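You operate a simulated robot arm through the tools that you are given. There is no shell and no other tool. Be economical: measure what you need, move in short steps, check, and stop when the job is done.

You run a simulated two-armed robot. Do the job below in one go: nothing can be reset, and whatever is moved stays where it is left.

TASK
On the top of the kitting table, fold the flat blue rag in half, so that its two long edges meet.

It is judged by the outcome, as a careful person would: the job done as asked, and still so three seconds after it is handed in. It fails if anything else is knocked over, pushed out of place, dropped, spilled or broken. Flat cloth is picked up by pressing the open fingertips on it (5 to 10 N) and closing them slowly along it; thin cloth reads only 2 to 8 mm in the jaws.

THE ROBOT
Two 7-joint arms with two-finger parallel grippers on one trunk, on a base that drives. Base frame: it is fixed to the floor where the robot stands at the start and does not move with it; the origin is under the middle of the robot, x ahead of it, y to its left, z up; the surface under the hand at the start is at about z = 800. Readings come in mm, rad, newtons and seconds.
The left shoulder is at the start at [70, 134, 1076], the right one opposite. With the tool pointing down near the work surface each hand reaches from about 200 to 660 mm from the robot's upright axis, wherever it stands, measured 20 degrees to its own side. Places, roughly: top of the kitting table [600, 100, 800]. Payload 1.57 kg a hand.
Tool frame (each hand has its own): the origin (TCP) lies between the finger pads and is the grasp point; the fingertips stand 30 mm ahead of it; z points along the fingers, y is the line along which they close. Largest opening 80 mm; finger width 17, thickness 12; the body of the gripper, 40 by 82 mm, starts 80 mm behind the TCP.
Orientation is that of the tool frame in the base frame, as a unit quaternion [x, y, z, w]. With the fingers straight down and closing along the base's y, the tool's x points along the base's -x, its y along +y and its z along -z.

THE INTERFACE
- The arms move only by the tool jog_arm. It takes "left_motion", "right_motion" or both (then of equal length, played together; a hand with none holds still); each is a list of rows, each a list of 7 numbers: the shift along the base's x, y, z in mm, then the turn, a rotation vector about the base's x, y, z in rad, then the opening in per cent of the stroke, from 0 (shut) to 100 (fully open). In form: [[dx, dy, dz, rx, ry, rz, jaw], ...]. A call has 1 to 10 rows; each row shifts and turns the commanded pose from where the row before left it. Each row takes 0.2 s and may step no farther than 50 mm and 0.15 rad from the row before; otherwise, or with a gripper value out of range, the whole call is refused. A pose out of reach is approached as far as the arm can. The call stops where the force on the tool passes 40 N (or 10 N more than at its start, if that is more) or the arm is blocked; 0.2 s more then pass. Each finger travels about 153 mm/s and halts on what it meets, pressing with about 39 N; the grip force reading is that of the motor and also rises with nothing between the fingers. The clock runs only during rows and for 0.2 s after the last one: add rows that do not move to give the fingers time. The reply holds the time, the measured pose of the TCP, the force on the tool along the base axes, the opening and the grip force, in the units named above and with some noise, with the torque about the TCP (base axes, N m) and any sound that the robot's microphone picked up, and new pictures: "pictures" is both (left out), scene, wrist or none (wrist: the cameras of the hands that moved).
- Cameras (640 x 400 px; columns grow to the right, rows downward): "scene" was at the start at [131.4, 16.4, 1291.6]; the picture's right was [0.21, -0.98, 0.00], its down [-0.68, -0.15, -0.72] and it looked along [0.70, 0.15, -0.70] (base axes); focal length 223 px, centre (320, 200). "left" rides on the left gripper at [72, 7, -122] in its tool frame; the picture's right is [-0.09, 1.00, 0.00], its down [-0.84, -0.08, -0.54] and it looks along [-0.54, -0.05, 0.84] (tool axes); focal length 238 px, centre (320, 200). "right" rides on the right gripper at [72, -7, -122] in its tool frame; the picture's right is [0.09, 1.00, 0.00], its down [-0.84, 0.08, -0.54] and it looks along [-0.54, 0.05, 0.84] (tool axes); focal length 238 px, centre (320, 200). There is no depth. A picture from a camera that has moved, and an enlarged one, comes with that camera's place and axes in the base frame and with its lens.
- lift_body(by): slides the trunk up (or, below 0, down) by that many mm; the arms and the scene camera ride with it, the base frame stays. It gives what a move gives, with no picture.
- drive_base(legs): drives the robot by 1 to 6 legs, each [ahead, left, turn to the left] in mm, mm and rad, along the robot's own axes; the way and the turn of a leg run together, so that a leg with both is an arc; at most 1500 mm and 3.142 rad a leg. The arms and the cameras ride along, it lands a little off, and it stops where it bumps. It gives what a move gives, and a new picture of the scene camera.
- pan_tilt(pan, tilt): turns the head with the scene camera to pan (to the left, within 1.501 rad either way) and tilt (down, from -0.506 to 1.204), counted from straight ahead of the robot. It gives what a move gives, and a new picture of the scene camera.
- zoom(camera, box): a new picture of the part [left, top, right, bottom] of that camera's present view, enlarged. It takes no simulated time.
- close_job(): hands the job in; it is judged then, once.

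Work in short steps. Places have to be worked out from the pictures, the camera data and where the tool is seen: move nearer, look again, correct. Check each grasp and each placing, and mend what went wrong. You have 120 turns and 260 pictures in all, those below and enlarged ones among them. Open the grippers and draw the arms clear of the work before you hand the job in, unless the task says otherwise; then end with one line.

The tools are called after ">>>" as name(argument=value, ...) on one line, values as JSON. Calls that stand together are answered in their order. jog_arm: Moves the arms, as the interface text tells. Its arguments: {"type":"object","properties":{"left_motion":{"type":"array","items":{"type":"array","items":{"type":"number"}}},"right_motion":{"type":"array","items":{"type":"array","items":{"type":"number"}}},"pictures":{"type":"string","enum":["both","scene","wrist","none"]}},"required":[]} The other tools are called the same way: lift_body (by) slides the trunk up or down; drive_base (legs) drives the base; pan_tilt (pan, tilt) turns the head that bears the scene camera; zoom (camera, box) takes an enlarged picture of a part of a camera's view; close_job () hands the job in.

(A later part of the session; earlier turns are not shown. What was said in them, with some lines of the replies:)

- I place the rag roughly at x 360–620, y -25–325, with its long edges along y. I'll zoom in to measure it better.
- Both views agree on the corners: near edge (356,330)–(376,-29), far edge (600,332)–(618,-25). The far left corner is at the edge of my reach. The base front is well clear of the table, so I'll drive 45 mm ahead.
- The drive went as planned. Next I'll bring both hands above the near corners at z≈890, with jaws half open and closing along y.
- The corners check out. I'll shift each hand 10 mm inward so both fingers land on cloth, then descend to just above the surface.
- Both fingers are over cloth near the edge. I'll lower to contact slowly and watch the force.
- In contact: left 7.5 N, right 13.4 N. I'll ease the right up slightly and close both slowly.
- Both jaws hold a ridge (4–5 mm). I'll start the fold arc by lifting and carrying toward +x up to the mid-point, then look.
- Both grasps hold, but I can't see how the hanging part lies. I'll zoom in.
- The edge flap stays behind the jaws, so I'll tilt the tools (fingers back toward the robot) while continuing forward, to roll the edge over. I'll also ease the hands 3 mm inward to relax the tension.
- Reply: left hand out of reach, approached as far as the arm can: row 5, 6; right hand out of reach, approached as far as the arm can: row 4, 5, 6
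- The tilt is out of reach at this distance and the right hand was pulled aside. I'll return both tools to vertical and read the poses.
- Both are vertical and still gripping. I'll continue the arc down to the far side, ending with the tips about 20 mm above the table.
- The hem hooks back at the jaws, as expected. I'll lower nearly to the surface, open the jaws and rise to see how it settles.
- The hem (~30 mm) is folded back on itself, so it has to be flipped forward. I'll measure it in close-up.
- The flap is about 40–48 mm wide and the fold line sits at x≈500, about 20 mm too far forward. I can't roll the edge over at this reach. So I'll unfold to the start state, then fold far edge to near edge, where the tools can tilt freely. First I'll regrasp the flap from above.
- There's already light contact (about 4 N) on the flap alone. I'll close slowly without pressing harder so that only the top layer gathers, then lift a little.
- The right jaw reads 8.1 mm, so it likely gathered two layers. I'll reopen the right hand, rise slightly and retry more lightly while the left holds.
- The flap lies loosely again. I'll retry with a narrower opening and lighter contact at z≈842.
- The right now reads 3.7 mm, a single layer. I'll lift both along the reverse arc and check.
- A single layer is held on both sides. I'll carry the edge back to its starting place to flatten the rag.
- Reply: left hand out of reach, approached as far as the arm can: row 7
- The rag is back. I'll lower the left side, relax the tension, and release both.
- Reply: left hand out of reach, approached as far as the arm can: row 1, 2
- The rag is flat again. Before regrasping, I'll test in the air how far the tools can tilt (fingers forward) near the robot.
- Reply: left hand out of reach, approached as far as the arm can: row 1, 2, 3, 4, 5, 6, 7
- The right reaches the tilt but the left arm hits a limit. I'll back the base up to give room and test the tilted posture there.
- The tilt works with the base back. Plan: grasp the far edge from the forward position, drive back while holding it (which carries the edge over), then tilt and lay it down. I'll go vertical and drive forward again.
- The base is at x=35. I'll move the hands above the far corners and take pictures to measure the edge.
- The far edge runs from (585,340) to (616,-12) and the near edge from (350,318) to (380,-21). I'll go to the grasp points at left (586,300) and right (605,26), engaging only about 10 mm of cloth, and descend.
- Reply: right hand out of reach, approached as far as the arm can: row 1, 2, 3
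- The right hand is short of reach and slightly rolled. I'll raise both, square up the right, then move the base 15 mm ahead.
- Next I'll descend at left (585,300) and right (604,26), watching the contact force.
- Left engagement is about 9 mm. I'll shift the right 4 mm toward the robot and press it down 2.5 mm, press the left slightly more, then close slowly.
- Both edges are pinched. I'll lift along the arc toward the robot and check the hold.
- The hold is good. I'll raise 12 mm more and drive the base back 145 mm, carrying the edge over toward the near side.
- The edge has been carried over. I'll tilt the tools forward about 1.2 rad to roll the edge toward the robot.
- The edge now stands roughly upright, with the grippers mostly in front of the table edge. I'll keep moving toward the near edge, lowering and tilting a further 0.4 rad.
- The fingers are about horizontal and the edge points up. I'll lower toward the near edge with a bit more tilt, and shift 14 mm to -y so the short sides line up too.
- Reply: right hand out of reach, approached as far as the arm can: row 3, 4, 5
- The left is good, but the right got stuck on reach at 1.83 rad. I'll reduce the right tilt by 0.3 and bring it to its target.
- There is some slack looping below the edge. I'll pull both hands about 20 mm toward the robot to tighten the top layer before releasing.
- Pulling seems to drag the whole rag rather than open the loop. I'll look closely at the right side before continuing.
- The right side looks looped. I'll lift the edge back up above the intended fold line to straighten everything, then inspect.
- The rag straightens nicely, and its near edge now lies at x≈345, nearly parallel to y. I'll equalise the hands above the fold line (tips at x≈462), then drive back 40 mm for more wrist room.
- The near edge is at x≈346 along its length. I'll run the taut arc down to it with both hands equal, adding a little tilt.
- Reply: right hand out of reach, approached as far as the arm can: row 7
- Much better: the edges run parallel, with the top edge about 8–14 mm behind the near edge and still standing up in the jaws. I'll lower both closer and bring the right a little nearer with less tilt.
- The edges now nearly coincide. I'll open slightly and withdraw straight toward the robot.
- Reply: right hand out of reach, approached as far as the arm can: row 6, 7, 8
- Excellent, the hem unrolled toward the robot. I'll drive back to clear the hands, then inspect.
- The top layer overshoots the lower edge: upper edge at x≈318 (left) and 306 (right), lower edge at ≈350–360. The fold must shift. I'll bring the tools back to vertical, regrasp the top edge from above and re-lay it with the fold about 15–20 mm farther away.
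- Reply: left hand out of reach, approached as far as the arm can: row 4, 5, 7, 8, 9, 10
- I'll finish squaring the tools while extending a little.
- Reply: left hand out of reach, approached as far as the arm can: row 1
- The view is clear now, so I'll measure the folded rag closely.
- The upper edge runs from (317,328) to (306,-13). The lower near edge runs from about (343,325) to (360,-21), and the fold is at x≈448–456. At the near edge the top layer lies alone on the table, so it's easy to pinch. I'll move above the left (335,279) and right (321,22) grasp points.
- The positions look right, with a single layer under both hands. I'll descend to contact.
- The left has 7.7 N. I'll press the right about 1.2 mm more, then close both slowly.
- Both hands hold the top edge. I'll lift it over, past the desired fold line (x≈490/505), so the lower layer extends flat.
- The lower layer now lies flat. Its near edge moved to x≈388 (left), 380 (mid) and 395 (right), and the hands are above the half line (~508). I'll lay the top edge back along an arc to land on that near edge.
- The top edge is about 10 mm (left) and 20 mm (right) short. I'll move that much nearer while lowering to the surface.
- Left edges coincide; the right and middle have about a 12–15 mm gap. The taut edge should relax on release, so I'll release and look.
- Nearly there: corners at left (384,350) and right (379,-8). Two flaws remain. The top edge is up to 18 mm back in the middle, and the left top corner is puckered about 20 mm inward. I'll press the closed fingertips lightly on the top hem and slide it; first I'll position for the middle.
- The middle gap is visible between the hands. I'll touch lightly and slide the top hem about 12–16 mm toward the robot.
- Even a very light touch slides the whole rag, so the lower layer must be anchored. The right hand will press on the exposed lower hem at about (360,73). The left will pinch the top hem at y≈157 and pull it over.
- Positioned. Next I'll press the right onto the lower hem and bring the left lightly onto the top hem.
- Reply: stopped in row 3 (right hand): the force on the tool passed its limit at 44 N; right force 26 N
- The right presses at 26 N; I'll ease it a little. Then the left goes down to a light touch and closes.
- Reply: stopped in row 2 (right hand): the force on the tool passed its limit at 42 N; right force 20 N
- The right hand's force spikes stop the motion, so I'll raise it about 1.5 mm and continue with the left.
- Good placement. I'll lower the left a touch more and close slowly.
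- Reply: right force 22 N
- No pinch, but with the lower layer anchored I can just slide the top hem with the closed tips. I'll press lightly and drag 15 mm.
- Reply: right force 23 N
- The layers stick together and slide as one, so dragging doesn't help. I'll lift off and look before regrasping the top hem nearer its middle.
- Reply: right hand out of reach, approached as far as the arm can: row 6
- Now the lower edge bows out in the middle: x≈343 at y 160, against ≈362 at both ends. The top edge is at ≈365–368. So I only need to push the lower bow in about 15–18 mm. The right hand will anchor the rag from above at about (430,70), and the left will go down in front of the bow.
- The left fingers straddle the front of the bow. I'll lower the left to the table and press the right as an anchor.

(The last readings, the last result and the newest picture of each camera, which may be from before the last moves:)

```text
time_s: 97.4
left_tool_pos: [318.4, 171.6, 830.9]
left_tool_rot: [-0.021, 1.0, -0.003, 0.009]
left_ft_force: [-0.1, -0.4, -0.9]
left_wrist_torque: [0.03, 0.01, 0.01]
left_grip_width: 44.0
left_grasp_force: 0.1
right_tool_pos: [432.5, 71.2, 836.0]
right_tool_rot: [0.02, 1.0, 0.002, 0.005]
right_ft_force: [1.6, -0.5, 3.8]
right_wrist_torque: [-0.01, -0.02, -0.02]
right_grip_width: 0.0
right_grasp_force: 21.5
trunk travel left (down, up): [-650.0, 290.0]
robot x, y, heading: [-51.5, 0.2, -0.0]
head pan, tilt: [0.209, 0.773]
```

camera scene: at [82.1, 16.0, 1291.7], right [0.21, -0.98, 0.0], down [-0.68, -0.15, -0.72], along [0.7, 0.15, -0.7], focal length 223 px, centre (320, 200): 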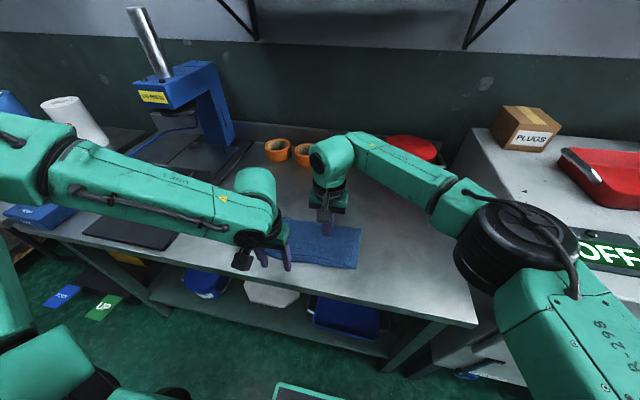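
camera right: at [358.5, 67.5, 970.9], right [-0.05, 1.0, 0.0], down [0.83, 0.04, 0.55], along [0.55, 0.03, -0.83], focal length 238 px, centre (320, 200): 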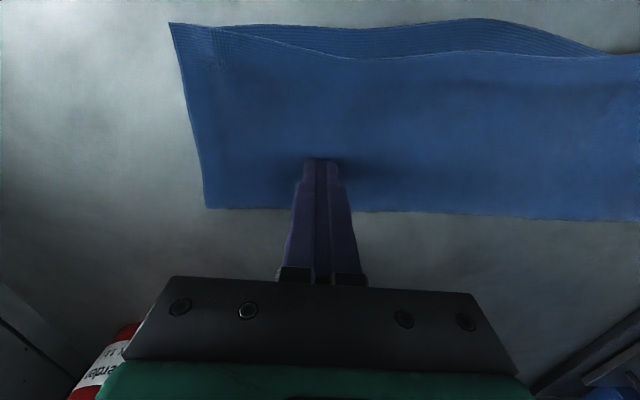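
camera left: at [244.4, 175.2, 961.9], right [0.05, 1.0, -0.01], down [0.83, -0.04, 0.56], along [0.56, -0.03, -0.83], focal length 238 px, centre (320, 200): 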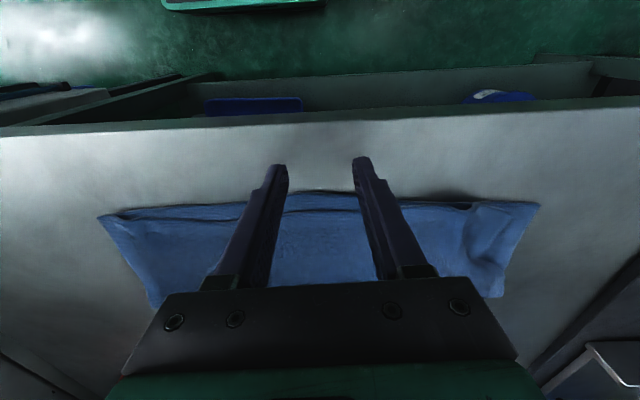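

Nearly touching. I'll settle the last millimetre and push the bow 31 mm forward slowly.

>>> jog_arm(left_motion=[[0, 0, -1, 0, 0, 0, 55], [4, 0, 0, 0, 0, 0, 55], [4, 0, 0, 0, 0, 0, 55], [4, 0, 0, 0, 0, 0, 55], [4, 0, 0, 0, 0, 0, 55], [4, 0, 0, 0, 0, 0, 55], [4, 0, 0, 0, 0, 0, 55], [4, 0, 0, 0, 0, 0, 55], [3, 0, 0, 0, 0, 0, 55], [0, 0, 0, 0, 0, 0, 55]], right_motion=[[0, 0, -1, 0, 0, 0, 0], [0, 0, 0, 0, 0, 0, 0], [0, 0, 0, 0, 0, 0, 0], [0, 0, 0, 0, 0, 0, 0], [0, 0, 0, 0, 0, 0, 0], [0, 0, 0, 0, 0, 0, 0], [0, 0, 0, 0, 0, 0, 0], [0, 0, 0, 0, 0, 0, 0], [0, 0, 0, 0, 0, 0, 0], [0, 0, 0, 0, 0, 0, 0]])

```text
time_s: 99.6
left_tool_pos: [348.0, 170.4, 830.8]
left_tool_rot: [-0.021, 1.0, -0.003, 0.009]
left_ft_force: [-0.1, 0.1, 0.0]
left_wrist_torque: [0.01, 0.04, -0.04]
left_grip_width: 44.2
left_grasp_force: 0.0
right_tool_pos: [431.9, 72.1, 835.5]
right_tool_rot: [0.02, 1.0, 0.003, 0.005]
right_ft_force: [0.1, -0.4, 6.3]
right_wrist_torque: [0.03, 0.01, -0.02]
right_grip_width: 0.0
right_grasp_force: 21.6
trunk travel left (down, up): [-650.0, 290.0]
robot x, y, heading: [-50.9, -2.8, -0.0]
head pan, tilt: [0.209, 0.773]
camera scene: at [81.1, 15.8, 1291.8], right [0.21, -0.98, 0.0], down [-0.68, -0.15, -0.72], along [0.7, 0.15, -0.7], focal length 223 px, centre (320, 200)
camera right: at [357.6, 66.9, 959.1], right [-0.05, 1.0, 0.0], down [0.83, 0.04, 0.55], along [0.55, 0.03, -0.83], focal length 238 px, centre (320, 200)
camera left: at [274.8, 174.1, 950.8], right [0.05, 1.0, -0.01], down [0.83, -0.04, 0.56], along [0.56, -0.03, -0.83], focal length 238 px, centre (320, 200)
```

scene: 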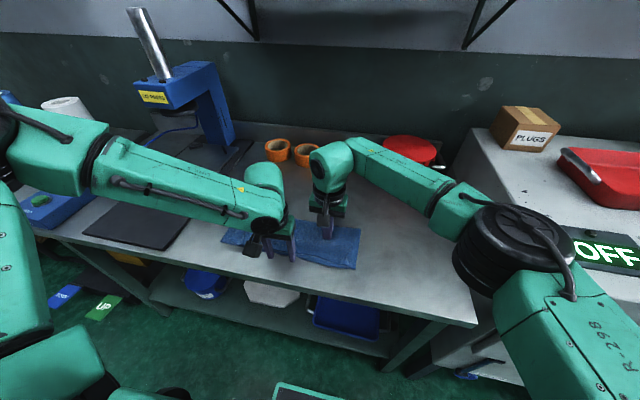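
right: 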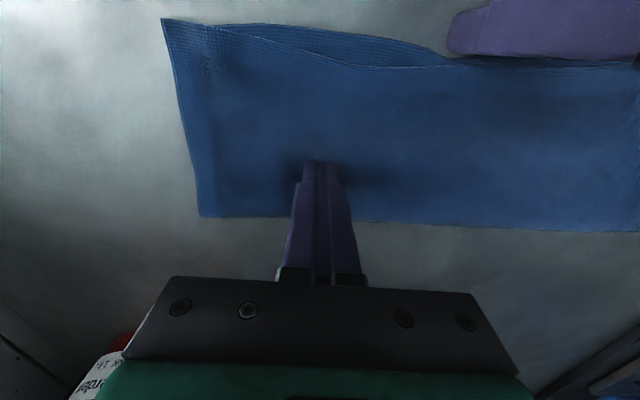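
left: 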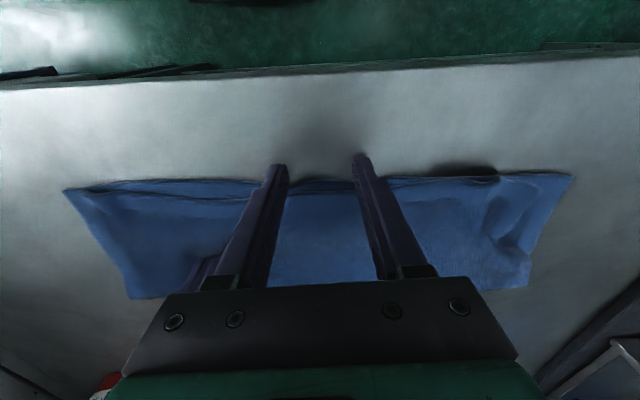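

The push works: the gap at y 145–195 is closed. The remaining bow is at y 40–130. I'll move the right anchor outward to y≈10 and shift the left to y≈112 for a second push.

>>> jog_arm(left_motion=[[-10, 0, 0, 0, 0, 0, 55], [-20, 0, 5, 0, 0, 0, 55], [0, 0, 12, 0, 0, 0, 55], [0, 0, 0, 0, 0, 0, 55], [0, -20, 0, 0, 0, 0, 55], [0, -20, 0, 0, 0, 0, 55], [0, -18, 0, 0, 0, 0, 55], [0, 0, -10, 0, 0, 0, 55], [0, 0, -6.5, 0, 0, 0, 55], [0, 0, 0, 0, 0, 0, 55]], right_motion=[[0, 0, 15, 0, 0, 0, 0], [0, -20, 5, 0, 0, 0, 0], [0, -22, 0, 0, 0, 0, 0], [0, -20, 0, 0, 0, 0, 0], [0, 0, 0, 0, 0, 0, 0], [0, 0, 0, 0, 0, 0, 0], [0, 0, -8, 0, 0, 0, 0], [0, 0, -7, 0, 0, 0, 0], [0, 0, -4, 0, 0, 0, 0], [0, 0, -1, 0, 0, 0, 0]], pictures="wrist")

```text
time_s: 101.8
left_tool_pos: [321.0, 114.6, 830.8]
left_tool_rot: [-0.02, 1.0, -0.002, 0.009]
left_ft_force: [0.2, 0.5, 2.5]
left_wrist_torque: [0.05, 0.01, -0.02]
left_grip_width: 44.1
left_grasp_force: 0.5
right_tool_pos: [433.0, 10.3, 835.2]
right_tool_rot: [0.021, 1.0, 0.004, 0.007]
right_ft_force: [0.5, -0.8, 6.3]
right_wrist_torque: [-0.07, -0.07, 0.01]
right_grip_width: 0.1
right_grasp_force: 21.8
trunk travel left (down, up): [-650.0, 290.0]
robot x, y, heading: [-49.6, 1.2, -0.0]
head pan, tilt: [0.209, 0.773]
camera right: at [358.7, 5.2, 958.9], right [-0.05, 1.0, 0.01], down [0.83, 0.04, 0.55], along [0.55, 0.03, -0.83], focal length 238 px, centre (320, 200)
camera left: at [245.1, 116.6, 950.7], right [0.05, 1.0, -0.01], down [0.83, -0.04, 0.56], along [0.56, -0.03, -0.83], focal length 238 px, centre (320, 200)
```

right: 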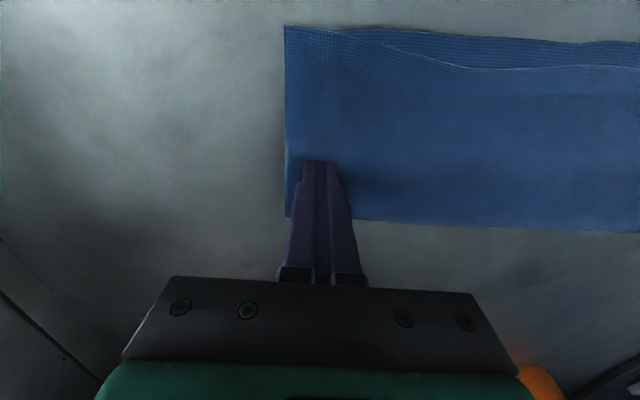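
left: 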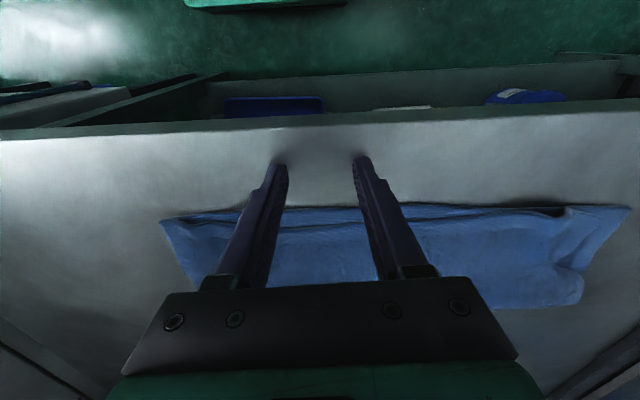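

At y≈111 the lower edge is at x≈353 and the top edge at ≈370. I'll push until the finger faces reach ≈368.

>>> jog_arm(left_motion=[[5, 0, 0, 0, 0, 0, 55], [5, 0, 0, 0, 0, 0, 55], [5, 0, 0, 0, 0, 0, 55], [4, 0, 0, 0, 0, 0, 55], [4, 0, 0, 0, 0, 0, 55], [4, 0, 0, 0, 0, 0, 55], [4, 0, 0, 0, 0, 0, 55], [4, 0, 0, 0, 0, 0, 55], [4, 0, 0, 0, 0, 0, 55], [0, 0, 0, 0, 0, 0, 55]], pictures="wrist")

```text
time_s: 104.0
left_tool_pos: [357.4, 112.3, 830.9]
left_tool_rot: [-0.02, 1.0, -0.003, 0.01]
left_ft_force: [0.3, 0.2, -0.5]
left_wrist_torque: [0.03, -0.03, 0.01]
left_grip_width: 44.0
left_grasp_force: 0.1
right_tool_pos: [431.9, 10.7, 835.8]
right_tool_rot: [0.02, 1.0, 0.003, 0.007]
right_ft_force: [-2.3, -0.3, 8.1]
right_wrist_torque: [-0.07, 0.05, 0.01]
right_grip_width: 0.0
right_grasp_force: 21.5
trunk travel left (down, up): [-650.0, 290.0]
robot x, y, heading: [-48.2, -0.5, -0.006]
head pan, tilt: [0.209, 0.773]
camera left: at [283.2, 116.2, 950.7], right [0.05, 1.0, -0.01], down [0.83, -0.04, 0.56], along [0.56, -0.03, -0.83], focal length 238 px, centre (320, 200)
```

left: 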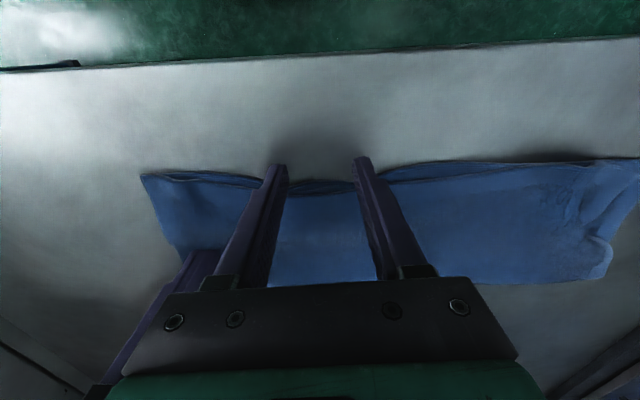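

That section's gap is closed. I'll withdraw both hands carefully and inspect.

>>> jog_arm(left_motion=[[-10, 0, 0, 0, 0, 0, 40], [-15, 0, 10, 0, 0, 0, 40], [0, 0, 35, 0, 0, 0, 40], [0, 30, 45, 0, 0, 0, 40], [30, 40, 10, 0, 0, 0, 40], [45, 20, 0, 0, 0, 0, 40], [45, 0, 0, 0, 0, 0, 40], [35, 0, 0, 0, 0, 0, 40], [0, 0, 0, 0, 0, 0, 40]], right_motion=[[0, 0, 20, 0, 0, 0, 0], [0, 0, 35, 0, 0, 0, 0], [0, 0, 35, 0, 0, 0, 0], [30, 0, 0, 0, 0, 0, 0], [30, 0, 0, 0, 0, 0, 0], [0, 0, 0, 0, 0, 0, 0], [0, 0, 0, 0, 0, 0, 0], [0, 0, 0, 0, 0, 0, 0], [0, 0, 0, 0, 0, 0, 0]], pictures="none")

>>> zoom(camera="scene", box=[200, 185, 380, 295])

>>> zoom(camera="scene", box=[215, 215, 305, 275])

>>> zoom(camera="scene", box=[280, 215, 370, 275])

```text
refused: row 4 steps farther than a row can; nothing moved
```

```text
3.56 times, centred on (290, 240) of scene
camera zoom: at [80.7, 15.9, 1291.8], right [0.21, -0.98, 0.0], down [-0.68, -0.15, -0.72], along [0.7, 0.15, -0.7], focal length 792 px, centre (427, 58)
```

zoom: 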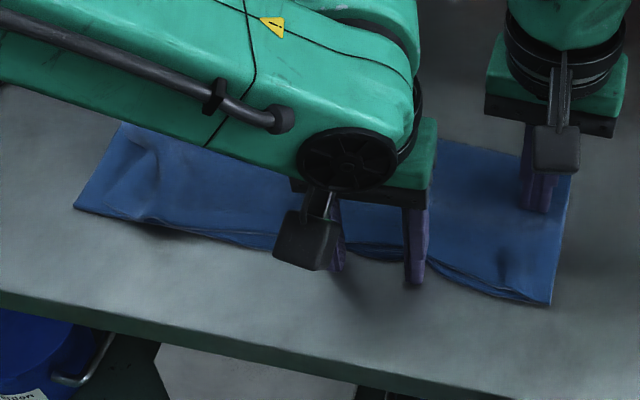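

```text
6.67 times, centred on (260, 245) of scene
camera zoom: at [80.7, 15.9, 1291.8], right [0.21, -0.98, 0.0], down [-0.68, -0.15, -0.72], along [0.7, 0.15, -0.7], focal length 1485 px, centre (720, -100)
```

zoom: 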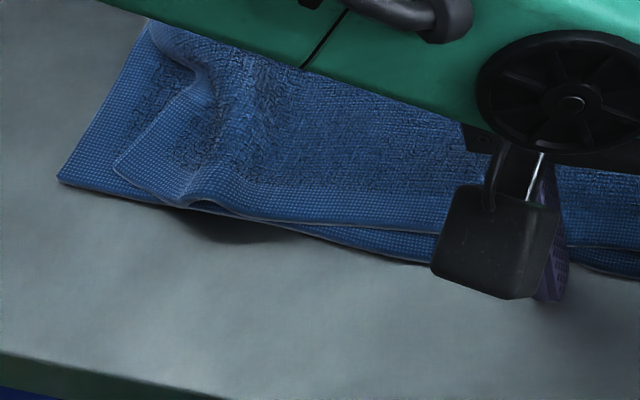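

```text
6.67 times, centred on (325, 245) of scene
camera zoom: at [80.7, 15.9, 1291.8], right [0.21, -0.98, 0.0], down [-0.68, -0.15, -0.72], along [0.7, 0.15, -0.7], focal length 1485 px, centre (287, -100)
```

zoom: 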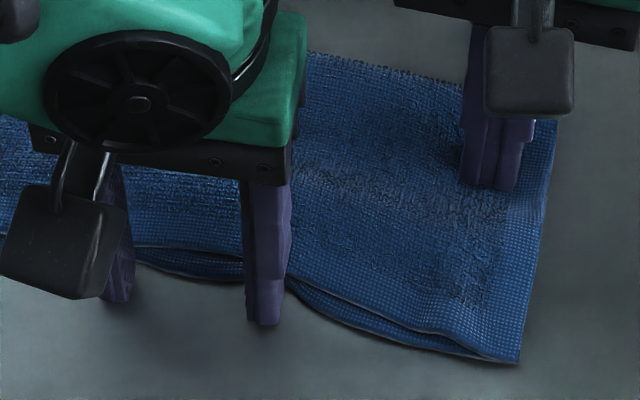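

The edges now nearly coincide everywhere. That move was refused for step size, so I'll redo the withdrawal with smaller rows.

>>> jog_arm(left_motion=[[-10, 0, 0, 0, 0, 0, 45], [-15, 0, 10, 0, 0, 0, 45], [0, 0, 35, 0, 0, 0, 45], [0, 20, 40, 0, 0, 0, 45], [20, 40, 10, 0, 0, 0, 45], [35, 30, 0, 0, 0, 0, 45], [45, 0, 0, 0, 0, 0, 45], [45, 0, 0, 0, 0, 0, 45], [0, 0, 0, 0, 0, 0, 45]], right_motion=[[0, 0, 20, 0, 0, 0, 0], [0, 0, 35, 0, 0, 0, 0], [0, 0, 35, 0, 0, 0, 0], [30, 0, 0, 0, 0, 0, 0], [30, 0, 0, 0, 0, 0, 0], [0, 0, 0, 0, 0, 0, 0], [0, 0, 0, 0, 0, 0, 0], [0, 0, 0, 0, 0, 0, 0], [0, 0, 0, 0, 0, 0, 0]], pictures="none")

>>> zoom(camera="scene", box=[215, 200, 305, 260])

>>> zoom(camera="scene", box=[280, 215, 370, 275])

```text
time_s: 106.0
left_tool_pos: [478.2, 203.8, 925.4]
left_tool_rot: [-0.02, 1.0, -0.003, 0.01]
left_ft_force: [0.7, -0.1, 0.1]
left_wrist_torque: [-0.01, 0.0, 0.02]
left_grip_width: 35.9
left_grasp_force: 0.0
right_tool_pos: [493.4, 10.3, 925.9]
right_tool_rot: [0.02, 1.0, 0.002, 0.006]
right_ft_force: [-0.5, -0.4, -0.4]
right_wrist_torque: [0.02, 0.01, 0.0]
right_grip_width: 0.2
right_grasp_force: 20.4
trunk travel left (down, up): [-650.0, 290.0]
robot x, y, heading: [-52.5, -1.6, 0.007]
head pan, tilt: [0.209, 0.773]
```

```text
6.67 times, centred on (260, 230) of scene
camera zoom: at [81.2, 16.3, 1291.7], right [0.21, -0.98, 0.0], down [-0.68, -0.15, -0.72], along [0.7, 0.15, -0.7], focal length 1485 px, centre (720, 0)
```

zoom: 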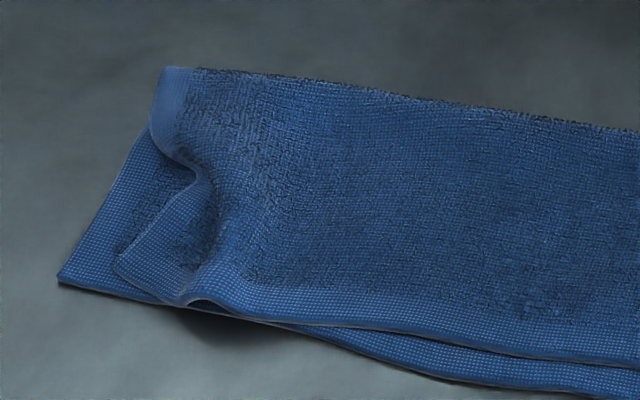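

```text
6.67 times, centred on (325, 245) of scene
camera zoom: at [81.2, 16.3, 1291.7], right [0.21, -0.98, 0.0], down [-0.68, -0.15, -0.72], along [0.7, 0.15, -0.7], focal length 1485 px, centre (287, -100)
```

zoom: 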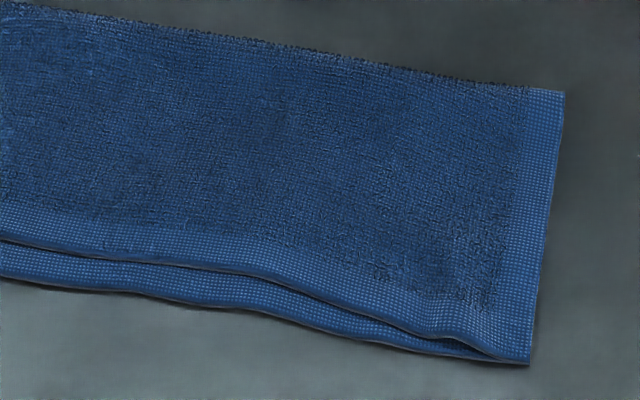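

The gap is now about 10–13 mm at most. The left top corner is still puckered at about (370,284). I'll press closed tips on the pucker and open the jaws to spread it.

>>> jog_arm(left_motion=[[-10, 20, 0, 0, 0, 0, 0], [-20, 20, -10, 0, 0, 0, 0], [-25, 20, -20, 0, 0, 0, 0], [-25, 20, -20, 0, 0, 0, 0], [-24, 0, -20, 0, 0, 0, 0], [0, 0, -10, 0, 0, 0, 0], [0, 0, 0, 0, 0, 0, 0]], pictures="wrist")

```text
time_s: 107.6
left_tool_pos: [374.3, 281.7, 843.7]
left_tool_rot: [-0.021, 1.0, -0.003, 0.01]
left_ft_force: [-0.3, 0.3, 0.9]
left_wrist_torque: [-0.04, -0.01, -0.02]
left_grip_width: 0.0
left_grasp_force: 20.9
right_tool_pos: [492.6, 11.1, 925.6]
right_tool_rot: [0.02, 1.0, 0.002, 0.007]
right_ft_force: [-0.6, 1.0, 0.2]
right_wrist_torque: [0.02, -0.02, -0.02]
right_grip_width: 0.0
right_grasp_force: 20.9
trunk travel left (down, up): [-650.0, 290.0]
robot x, y, heading: [-48.5, 1.5, 0.005]
head pan, tilt: [0.209, 0.773]
camera left: at [300.1, 286.9, 963.9], right [0.05, 1.0, -0.01], down [0.83, -0.04, 0.56], along [0.56, -0.03, -0.83], focal length 238 px, centre (320, 200)
```

left: 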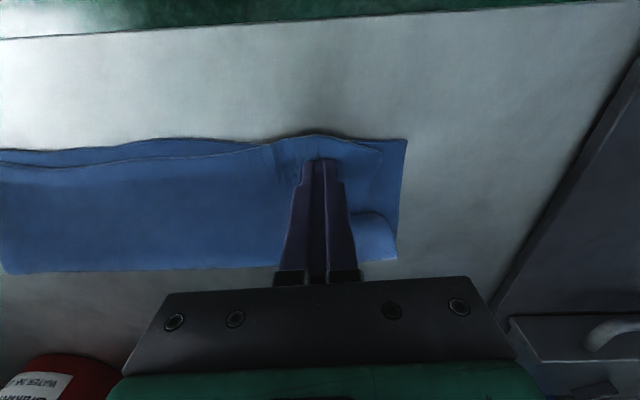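

The tips sit on the pucker. I'll press lightly and spread the jaws, with the right hand idle.

>>> jog_arm(left_motion=[[0, 0, -3, 0, 0, 0, 0], [0, 0, -2.5, 0, 0, 0, 0], [0, 0, 0, 0, 0, 0, 8], [0, 0, 0, 0, 0, 0, 16], [0, 0, 0, 0, 0, 0, 24], [0, 0, 0, 0, 0, 0, 32], [0, 0, 0, 0, 0, 0, 40], [0, 0, 0, 0, 0, 0, 48], [0, 0, 0, 0, 0, 0, 55], [0, 0, 0, 0, 0, 0, 55]], pictures="wrist")

```text
time_s: 109.8
left_tool_pos: [376.2, 282.7, 839.4]
left_tool_rot: [-0.021, 1.0, -0.004, 0.01]
left_ft_force: [-0.3, 1.7, 1.4]
left_wrist_torque: [0.01, 0.0, -0.01]
left_grip_width: 42.5
left_grasp_force: 0.0
right_tool_pos: [493.6, 10.4, 925.4]
right_tool_rot: [0.02, 1.0, 0.002, 0.006]
right_ft_force: [-0.7, -0.2, 0.1]
right_wrist_torque: [0.03, -0.02, 0.01]
right_grip_width: 0.0
right_grasp_force: 21.5
trunk travel left (down, up): [-650.0, 290.0]
robot x, y, heading: [-49.5, -3.1, 0.0]
head pan, tilt: [0.209, 0.773]
camera left: at [300.7, 286.6, 959.0], right [0.05, 1.0, -0.01], down [0.83, -0.04, 0.56], along [0.56, -0.03, -0.83], focal length 238 px, centre (320, 200)
```

left: 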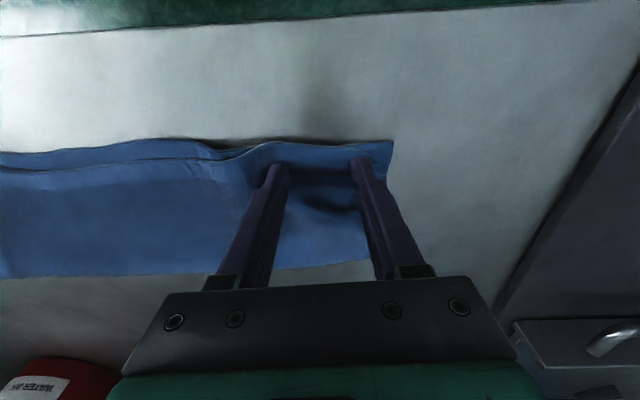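

The top corner now reaches the lower corner. I'll lift off and inspect.

>>> jog_arm(left_motion=[[0, 0, 15, 0, 0, 0, 55], [0, 0, 35, 0, 0, 0, 55], [0, 0, 35, 0, 0, 0, 55], [35, 0, 0, 0, 0, 0, 55], [35, 0, 0, 0, 0, 0, 55], [35, 0, 0, 0, 0, 0, 55], [0, 0, 0, 0, 0, 0, 55]], pictures="none")

>>> zoom(camera="scene", box=[215, 200, 305, 260])

>>> zoom(camera="scene", box=[200, 185, 380, 295])

```text
time_s: 111.4
left_tool_pos: [479.7, 284.3, 923.4]
left_tool_rot: [-0.02, 1.0, -0.004, 0.009]
left_ft_force: [0.0, 0.2, -0.1]
left_wrist_torque: [0.04, -0.02, -0.02]
left_grip_width: 44.0
left_grasp_force: 0.1
right_tool_pos: [491.8, 12.1, 926.6]
right_tool_rot: [0.02, 1.0, 0.003, 0.007]
right_ft_force: [0.2, 0.5, 0.0]
right_wrist_torque: [0.01, -0.02, 0.0]
right_grip_width: 0.0
right_grasp_force: 20.7
trunk travel left (down, up): [-650.0, 290.0]
robot x, y, heading: [-50.7, 0.6, 0.001]
head pan, tilt: [0.209, 0.773]
```

```text
6.67 times, centred on (260, 230) of scene
camera zoom: at [81.8, 16.3, 1291.7], right [0.21, -0.98, 0.0], down [-0.68, -0.15, -0.72], along [0.7, 0.15, -0.7], focal length 1485 px, centre (720, 0)
```

zoom: 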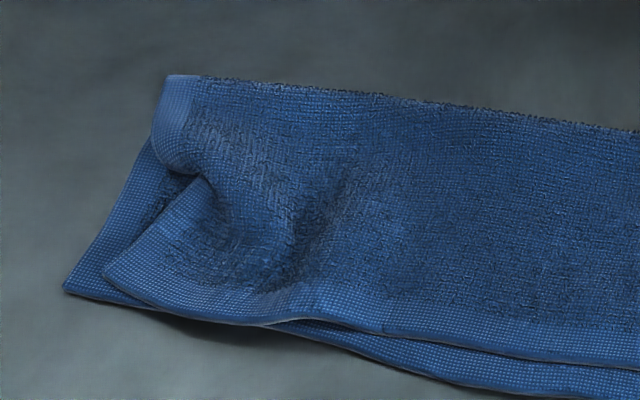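

```text
3.56 times, centred on (290, 240) of scene
camera zoom: at [81.8, 16.3, 1291.7], right [0.21, -0.98, 0.0], down [-0.68, -0.15, -0.72], along [0.7, 0.15, -0.7], focal length 792 px, centre (427, 58)
```

zoom: 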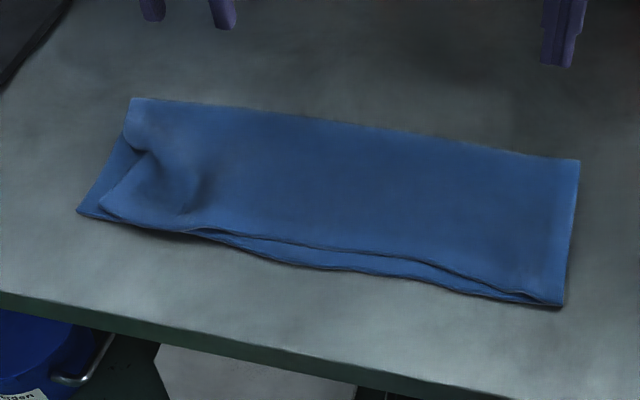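

Better: the hem pucker is gone, leaving a bump at about (402,280) and the corner about 14 mm in. One more spread on the bump should do it.

>>> jog_arm(left_motion=[[-30, 0, -10, 0, 0, 0, 0], [-30, 0, -20, 0, 0, 0, 0], [-22, 2, -25, 0, 0, 0, 0], [0, 0, -20, 0, 0, 0, 0], [0, 0, -9, 0, 0, 0, 0], [0, 0, 0, 0, 0, 0, 10], [0, 1, 0, 0, 0, 0, 22], [0, 2, 0, 0, 0, 0, 36], [0, 2, 0, 0, 0, 0, 50], [0, 2, 0, 0, 0, 0, 65]], pictures="wrist")

>>> jog_arm(left_motion=[[0, 0, 15, 0, 0, 0, 65], [0, 0, 35, 0, 0, 0, 65], [0, 0, 35, 0, 0, 0, 65], [35, 0, 0, 0, 0, 0, 65], [45, 0, 0, 0, 0, 0, 65], [0, 0, 0, 0, 0, 0, 65]], pictures="none")

>>> zoom(camera="scene", box=[200, 185, 380, 295])

```text
time_s: 113.6
left_tool_pos: [397.7, 290.8, 841.9]
left_tool_rot: [-0.021, 1.0, -0.002, 0.01]
left_ft_force: [-0.2, -0.2, 0.7]
left_wrist_torque: [0.03, 0.02, -0.03]
left_grip_width: 51.9
left_grasp_force: 0.1
right_tool_pos: [493.4, 10.6, 925.9]
right_tool_rot: [0.02, 1.0, 0.002, 0.006]
right_ft_force: [0.2, 0.5, 0.3]
right_wrist_torque: [-0.01, 0.02, 0.01]
right_grip_width: 0.0
right_grasp_force: 20.6
trunk travel left (down, up): [-650.0, 290.0]
robot x, y, heading: [-46.0, -2.3, 0.0]
head pan, tilt: [0.209, 0.773]
camera left: at [323.7, 296.1, 961.8], right [0.05, 1.0, -0.01], down [0.83, -0.04, 0.56], along [0.56, -0.03, -0.83], focal length 238 px, centre (320, 200)
```

left: 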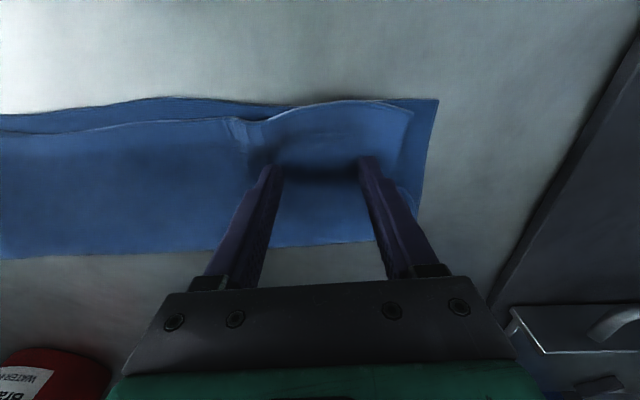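

```text
time_s: 115.0
left_tool_pos: [477.3, 292.9, 926.7]
left_tool_rot: [-0.021, 1.0, -0.004, 0.01]
left_ft_force: [-0.8, 0.4, 0.3]
left_wrist_torque: [-0.02, -0.01, -0.01]
left_grip_width: 52.0
left_grasp_force: 0.1
right_tool_pos: [492.1, 11.6, 925.7]
right_tool_rot: [0.02, 1.0, 0.003, 0.006]
right_ft_force: [-1.1, -0.2, 0.4]
right_wrist_torque: [-0.01, -0.01, -0.02]
right_grip_width: 0.2
right_grasp_force: 21.5
trunk travel left (down, up): [-650.0, 290.0]
robot x, y, heading: [-46.8, -0.5, -0.0]
head pan, tilt: [0.209, 0.773]
```

```text
3.56 times, centred on (290, 240) of scene
camera zoom: at [80.8, 16.6, 1291.8], right [0.21, -0.98, 0.0], down [-0.68, -0.15, -0.72], along [0.7, 0.15, -0.7], focal length 792 px, centre (427, 58)
```

zoom: 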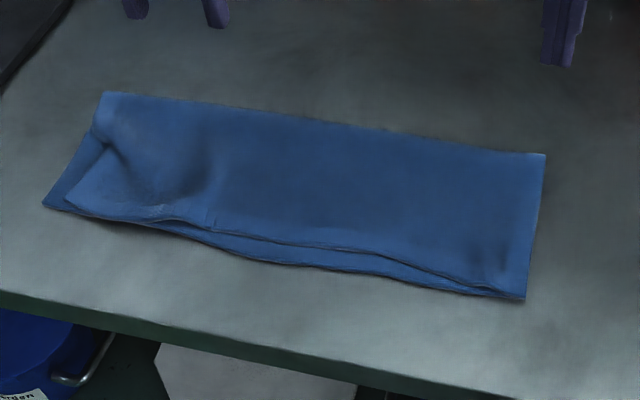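

Good: the left edges meet and the whole rag just shifted about 20 mm sideways. The remaining gap is about 12 mm at y≈100 and 190. I'll do one last push there with the jaws fully open and the right hand anchoring.

>>> jog_arm(left_motion=[[-20, -30, 0, 0, 0, 0, 100], [-30, -35, 0, 0, 0, 0, 100], [-35, -35, 0, 0, 0, 0, 100], [-35, -35, 0, 0, 0, 0, 100], [-36, -13, -20, 0, 0, 0, 100], [0, 0, -35, 0, 0, 0, 100], [0, 0, -30, 0, 0, 0, 100], [0, 0, -10, 0, 0, 0, 100], [0, 0, -1, 0, 0, 0, 100], [0, 0, 0, 0, 0, 0, 100]], right_motion=[[-10, 2, -12, 0, 0, 0, 0], [-10, 2, -12, 0, 0, 0, 0], [-10, 2, -12, 0, 0, 0, 0], [-10, 2, -12, 0, 0, 0, 0], [-10, 2, -12, 0, 0, 0, 0], [0, 0, -12, 0, 0, 0, 0], [0, 0, -10, 0, 0, 0, 0], [0, 0, -6, 0, 0, 0, 0], [0, 0, -2.5, 0, 0, 0, 0], [0, 0, 0, 0, 0, 0, 0]], pictures="wrist")

```text
time_s: 117.2
left_tool_pos: [321.7, 142.9, 831.6]
left_tool_rot: [-0.021, 1.0, -0.003, 0.01]
left_ft_force: [0.8, 0.1, -0.7]
left_wrist_torque: [0.03, -0.01, 0.01]
left_grip_width: 80.4
left_grasp_force: 0.0
right_tool_pos: [443.6, 20.3, 835.3]
right_tool_rot: [0.021, 1.0, 0.004, 0.007]
right_ft_force: [2.2, 0.4, 10.0]
right_wrist_torque: [0.0, -0.08, -0.01]
right_grip_width: 0.0
right_grasp_force: 21.3
trunk travel left (down, up): [-650.0, 290.0]
robot x, y, heading: [-48.6, 3.3, 0.001]
head pan, tilt: [0.209, 0.773]
camera right: at [368.5, 15.8, 958.6], right [-0.05, 1.0, 0.01], down [0.83, 0.04, 0.55], along [0.55, 0.03, -0.83], focal length 238 px, centre (320, 200)
camera left: at [247.4, 147.7, 950.9], right [0.05, 1.0, -0.01], down [0.83, -0.04, 0.56], along [0.56, -0.03, -0.83], focal length 238 px, centre (320, 200)
```

right: 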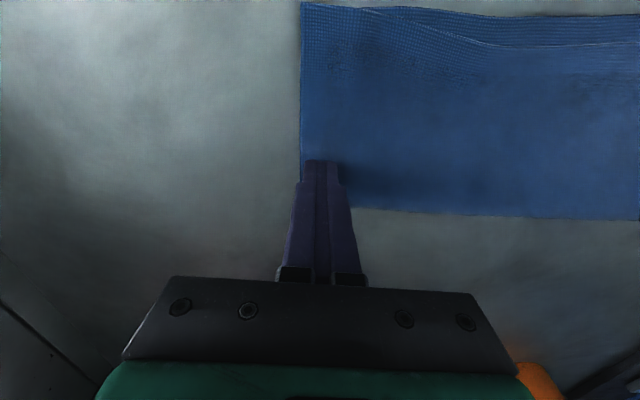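
left: 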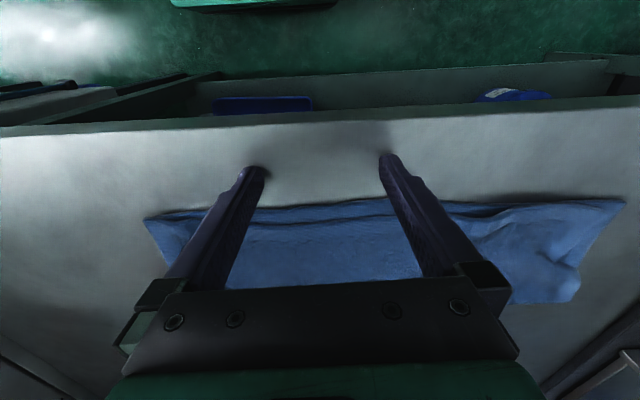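

In position and anchored. I'll push 44 mm forward slowly.

>>> jog_arm(left_motion=[[7, 0, -0.5, 0, 0, 0, 100], [7, 0, 0, 0, 0, 0, 100], [6, 0, 0, 0, 0, 0, 100], [4, 0, 0, 0, 0, 0, 100], [4, 0, 0, 0, 0, 0, 100], [4, 0, 0, 0, 0, 0, 100], [4, 0, 0, 0, 0, 0, 100], [4, 0, 0, 0, 0, 0, 100], [4, 0, 0, 0, 0, 0, 100], [0, 0, 0, 0, 0, 0, 100]], pictures="none")

>>> jog_arm(left_motion=[[-10, 0, 0, 0, 0, 0, 100], [-20, 0, 8, 0, 0, 0, 100], [0, 0, 35, 0, 0, 0, 80], [0, 20, 40, 0, 0, 0, 60], [20, 40, 10, 0, 0, 0, 50], [35, 30, 0, 0, 0, 0, 50], [45, 0, 0, 0, 0, 0, 50], [45, 0, 0, 0, 0, 0, 50], [0, 0, 0, 0, 0, 0, 50]], right_motion=[[0, 0, 0, 0, 0, 0, 0], [0, 0, 0, 0, 0, 0, 0], [0, 0, 20, 0, 0, 0, 0], [0, 0, 35, 0, 0, 0, 0], [0, 0, 35, 0, 0, 0, 20], [30, 0, 0, 0, 0, 0, 50], [20, 0, 0, 0, 0, 0, 50], [0, 0, 0, 0, 0, 0, 50], [0, 0, 0, 0, 0, 0, 50]], pictures="scene")

>>> zoom(camera="scene", box=[200, 185, 380, 295])

```text
time_s: 119.4
left_tool_pos: [363.3, 143.1, 830.8]
left_tool_rot: [-0.021, 1.0, -0.003, 0.01]
left_ft_force: [-8.9, -0.4, 12.8]
left_wrist_torque: [0.59, 0.34, 0.42]
left_grip_width: 80.2
left_grasp_force: 0.1
right_tool_pos: [440.7, 21.2, 836.6]
right_tool_rot: [0.02, 1.0, 0.004, 0.008]
right_ft_force: [1.1, -0.2, 3.7]
right_wrist_torque: [0.01, -0.02, -0.01]
right_grip_width: 0.0
right_grasp_force: 21.2
trunk travel left (down, up): [-650.0, 290.0]
robot x, y, heading: [-47.9, 2.4, -0.003]
head pan, tilt: [0.209, 0.773]
```

```text
time_s: 121.4
left_tool_pos: [481.3, 236.0, 921.7]
left_tool_rot: [-0.02, 1.0, -0.004, 0.009]
left_ft_force: [0.2, 0.2, 1.4]
left_wrist_torque: [0.0, 0.01, -0.03]
left_grip_width: 40.1
left_grasp_force: 0.1
right_tool_pos: [493.1, 21.5, 925.7]
right_tool_rot: [0.02, 1.0, 0.002, 0.005]
right_ft_force: [0.2, -0.1, -0.5]
right_wrist_torque: [-0.01, -0.02, 0.02]
right_grip_width: 39.9
right_grasp_force: 0.1
trunk travel left (down, up): [-650.0, 290.0]
robot x, y, heading: [-50.0, 0.8, -0.005]
head pan, tilt: [0.209, 0.773]
camera scene: at [81.4, 16.6, 1291.7], right [0.21, -0.98, 0.0], down [-0.68, -0.15, -0.72], along [0.7, 0.15, -0.7], focal length 223 px, centre (320, 200)
```

scene: 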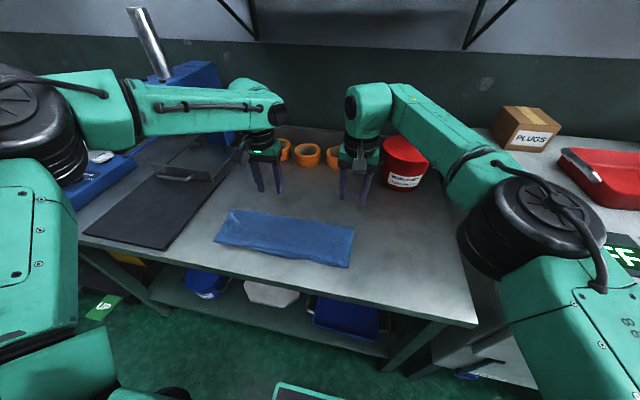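

```text
3.56 times, centred on (290, 240) of scene
camera zoom: at [81.4, 16.6, 1291.7], right [0.21, -0.98, 0.0], down [-0.68, -0.15, -0.72], along [0.7, 0.15, -0.7], focal length 792 px, centre (427, 58)
```

zoom: 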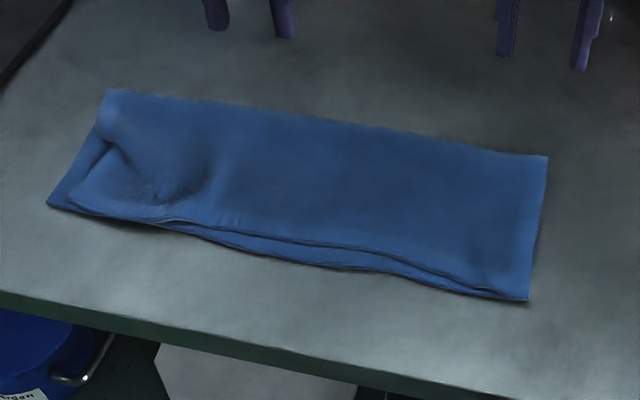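

The long edges now lie within about 10–12 mm of each other along their whole length, with the corners together and nothing else disturbed. I'll raise the hands and back away before handing in.

>>> jog_arm(left_motion=[[0, 0, 40, 0, 0, 0, 60], [0, 0, 40, 0, 0, 0, 60], [0, 0, 20, 0, 0, 0, 60]], right_motion=[[0, 0, 40, 0, 0, 0, 60], [0, 0, 40, 0, 0, 0, 60], [0, 0, 20, 0, 0, 0, 60]], pictures="none")

>>> drive_base(legs=[[-250, 0, 0]])

>>> zoom(camera="scene", box=[230, 130, 390, 230])

```text
time_s: 122.2
left_tool_pos: [479.9, 233.5, 1021.9]
left_tool_rot: [-0.022, 1.0, -0.003, 0.009]
left_ft_force: [-0.5, -0.2, -0.7]
left_wrist_torque: [0.0, 0.02, 0.04]
left_grip_width: 47.9
left_grasp_force: 0.0
right_tool_pos: [489.6, 20.2, 1025.1]
right_tool_rot: [0.02, 1.0, 0.003, 0.007]
right_ft_force: [-0.3, -0.5, -0.3]
right_wrist_torque: [0.0, 0.04, 0.02]
right_grip_width: 48.1
right_grasp_force: 0.0
trunk travel left (down, up): [-650.0, 290.0]
robot x, y, heading: [-47.9, -1.3, 0.002]
head pan, tilt: [0.209, 0.773]
```

```text
time_s: 124.0
left_tool_pos: [232.0, 233.0, 1021.7]
left_tool_rot: [-0.021, 1.0, -0.004, 0.009]
left_ft_force: [0.0, -0.7, 0.4]
left_wrist_torque: [0.04, 0.02, 0.02]
left_grip_width: 48.0
left_grasp_force: 0.0
right_tool_pos: [239.7, 21.4, 1024.4]
right_tool_rot: [0.021, 1.0, 0.003, 0.007]
right_ft_force: [-0.2, -0.3, -0.6]
right_wrist_torque: [0.04, 0.04, 0.05]
right_grip_width: 47.8
right_grasp_force: 0.0
trunk travel left (down, up): [-650.0, 290.0]
robot x, y, heading: [-298.7, -3.7, 0.004]
head pan, tilt: [0.209, 0.773]
camera scene: at [-166.5, 15.9, 1291.5], right [0.21, -0.98, 0.0], down [-0.68, -0.15, -0.72], along [0.7, 0.15, -0.7], focal length 223 px, centre (320, 200)
```

scene: 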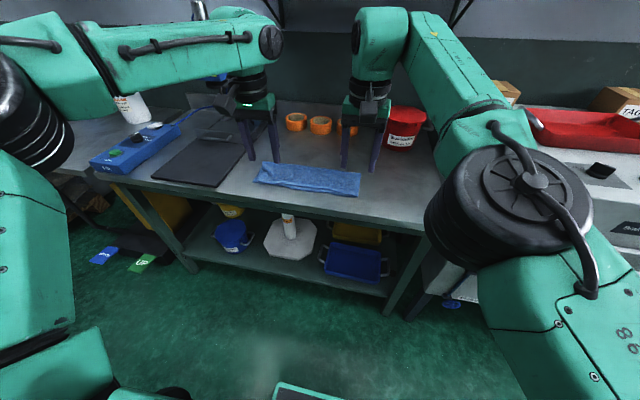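

```text
4.00 times, centred on (310, 180) of scene
camera zoom: at [-166.5, 15.9, 1291.5], right [0.21, -0.98, 0.0], down [-0.68, -0.15, -0.72], along [0.7, 0.15, -0.7], focal length 891 px, centre (360, 280)
```

zoom: 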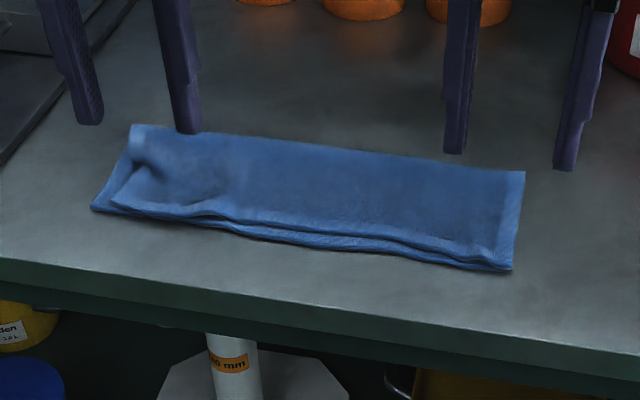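

The rag lies folded in half with its long edges together. The hands are open and clear, and the surroundings are untouched, so I'm handing in.

>>> close_job()

```text
The job is handed in.
```

The blue rag is folded in half on the kitting table. Its long edges match to within about 12 mm, widest in the middle. The top left corner sits about 12 mm in from the one below, with a slight bump beside it. The rag ended up a few centimetres from where it started; nothing else looks moved, and both grippers are open and clear.
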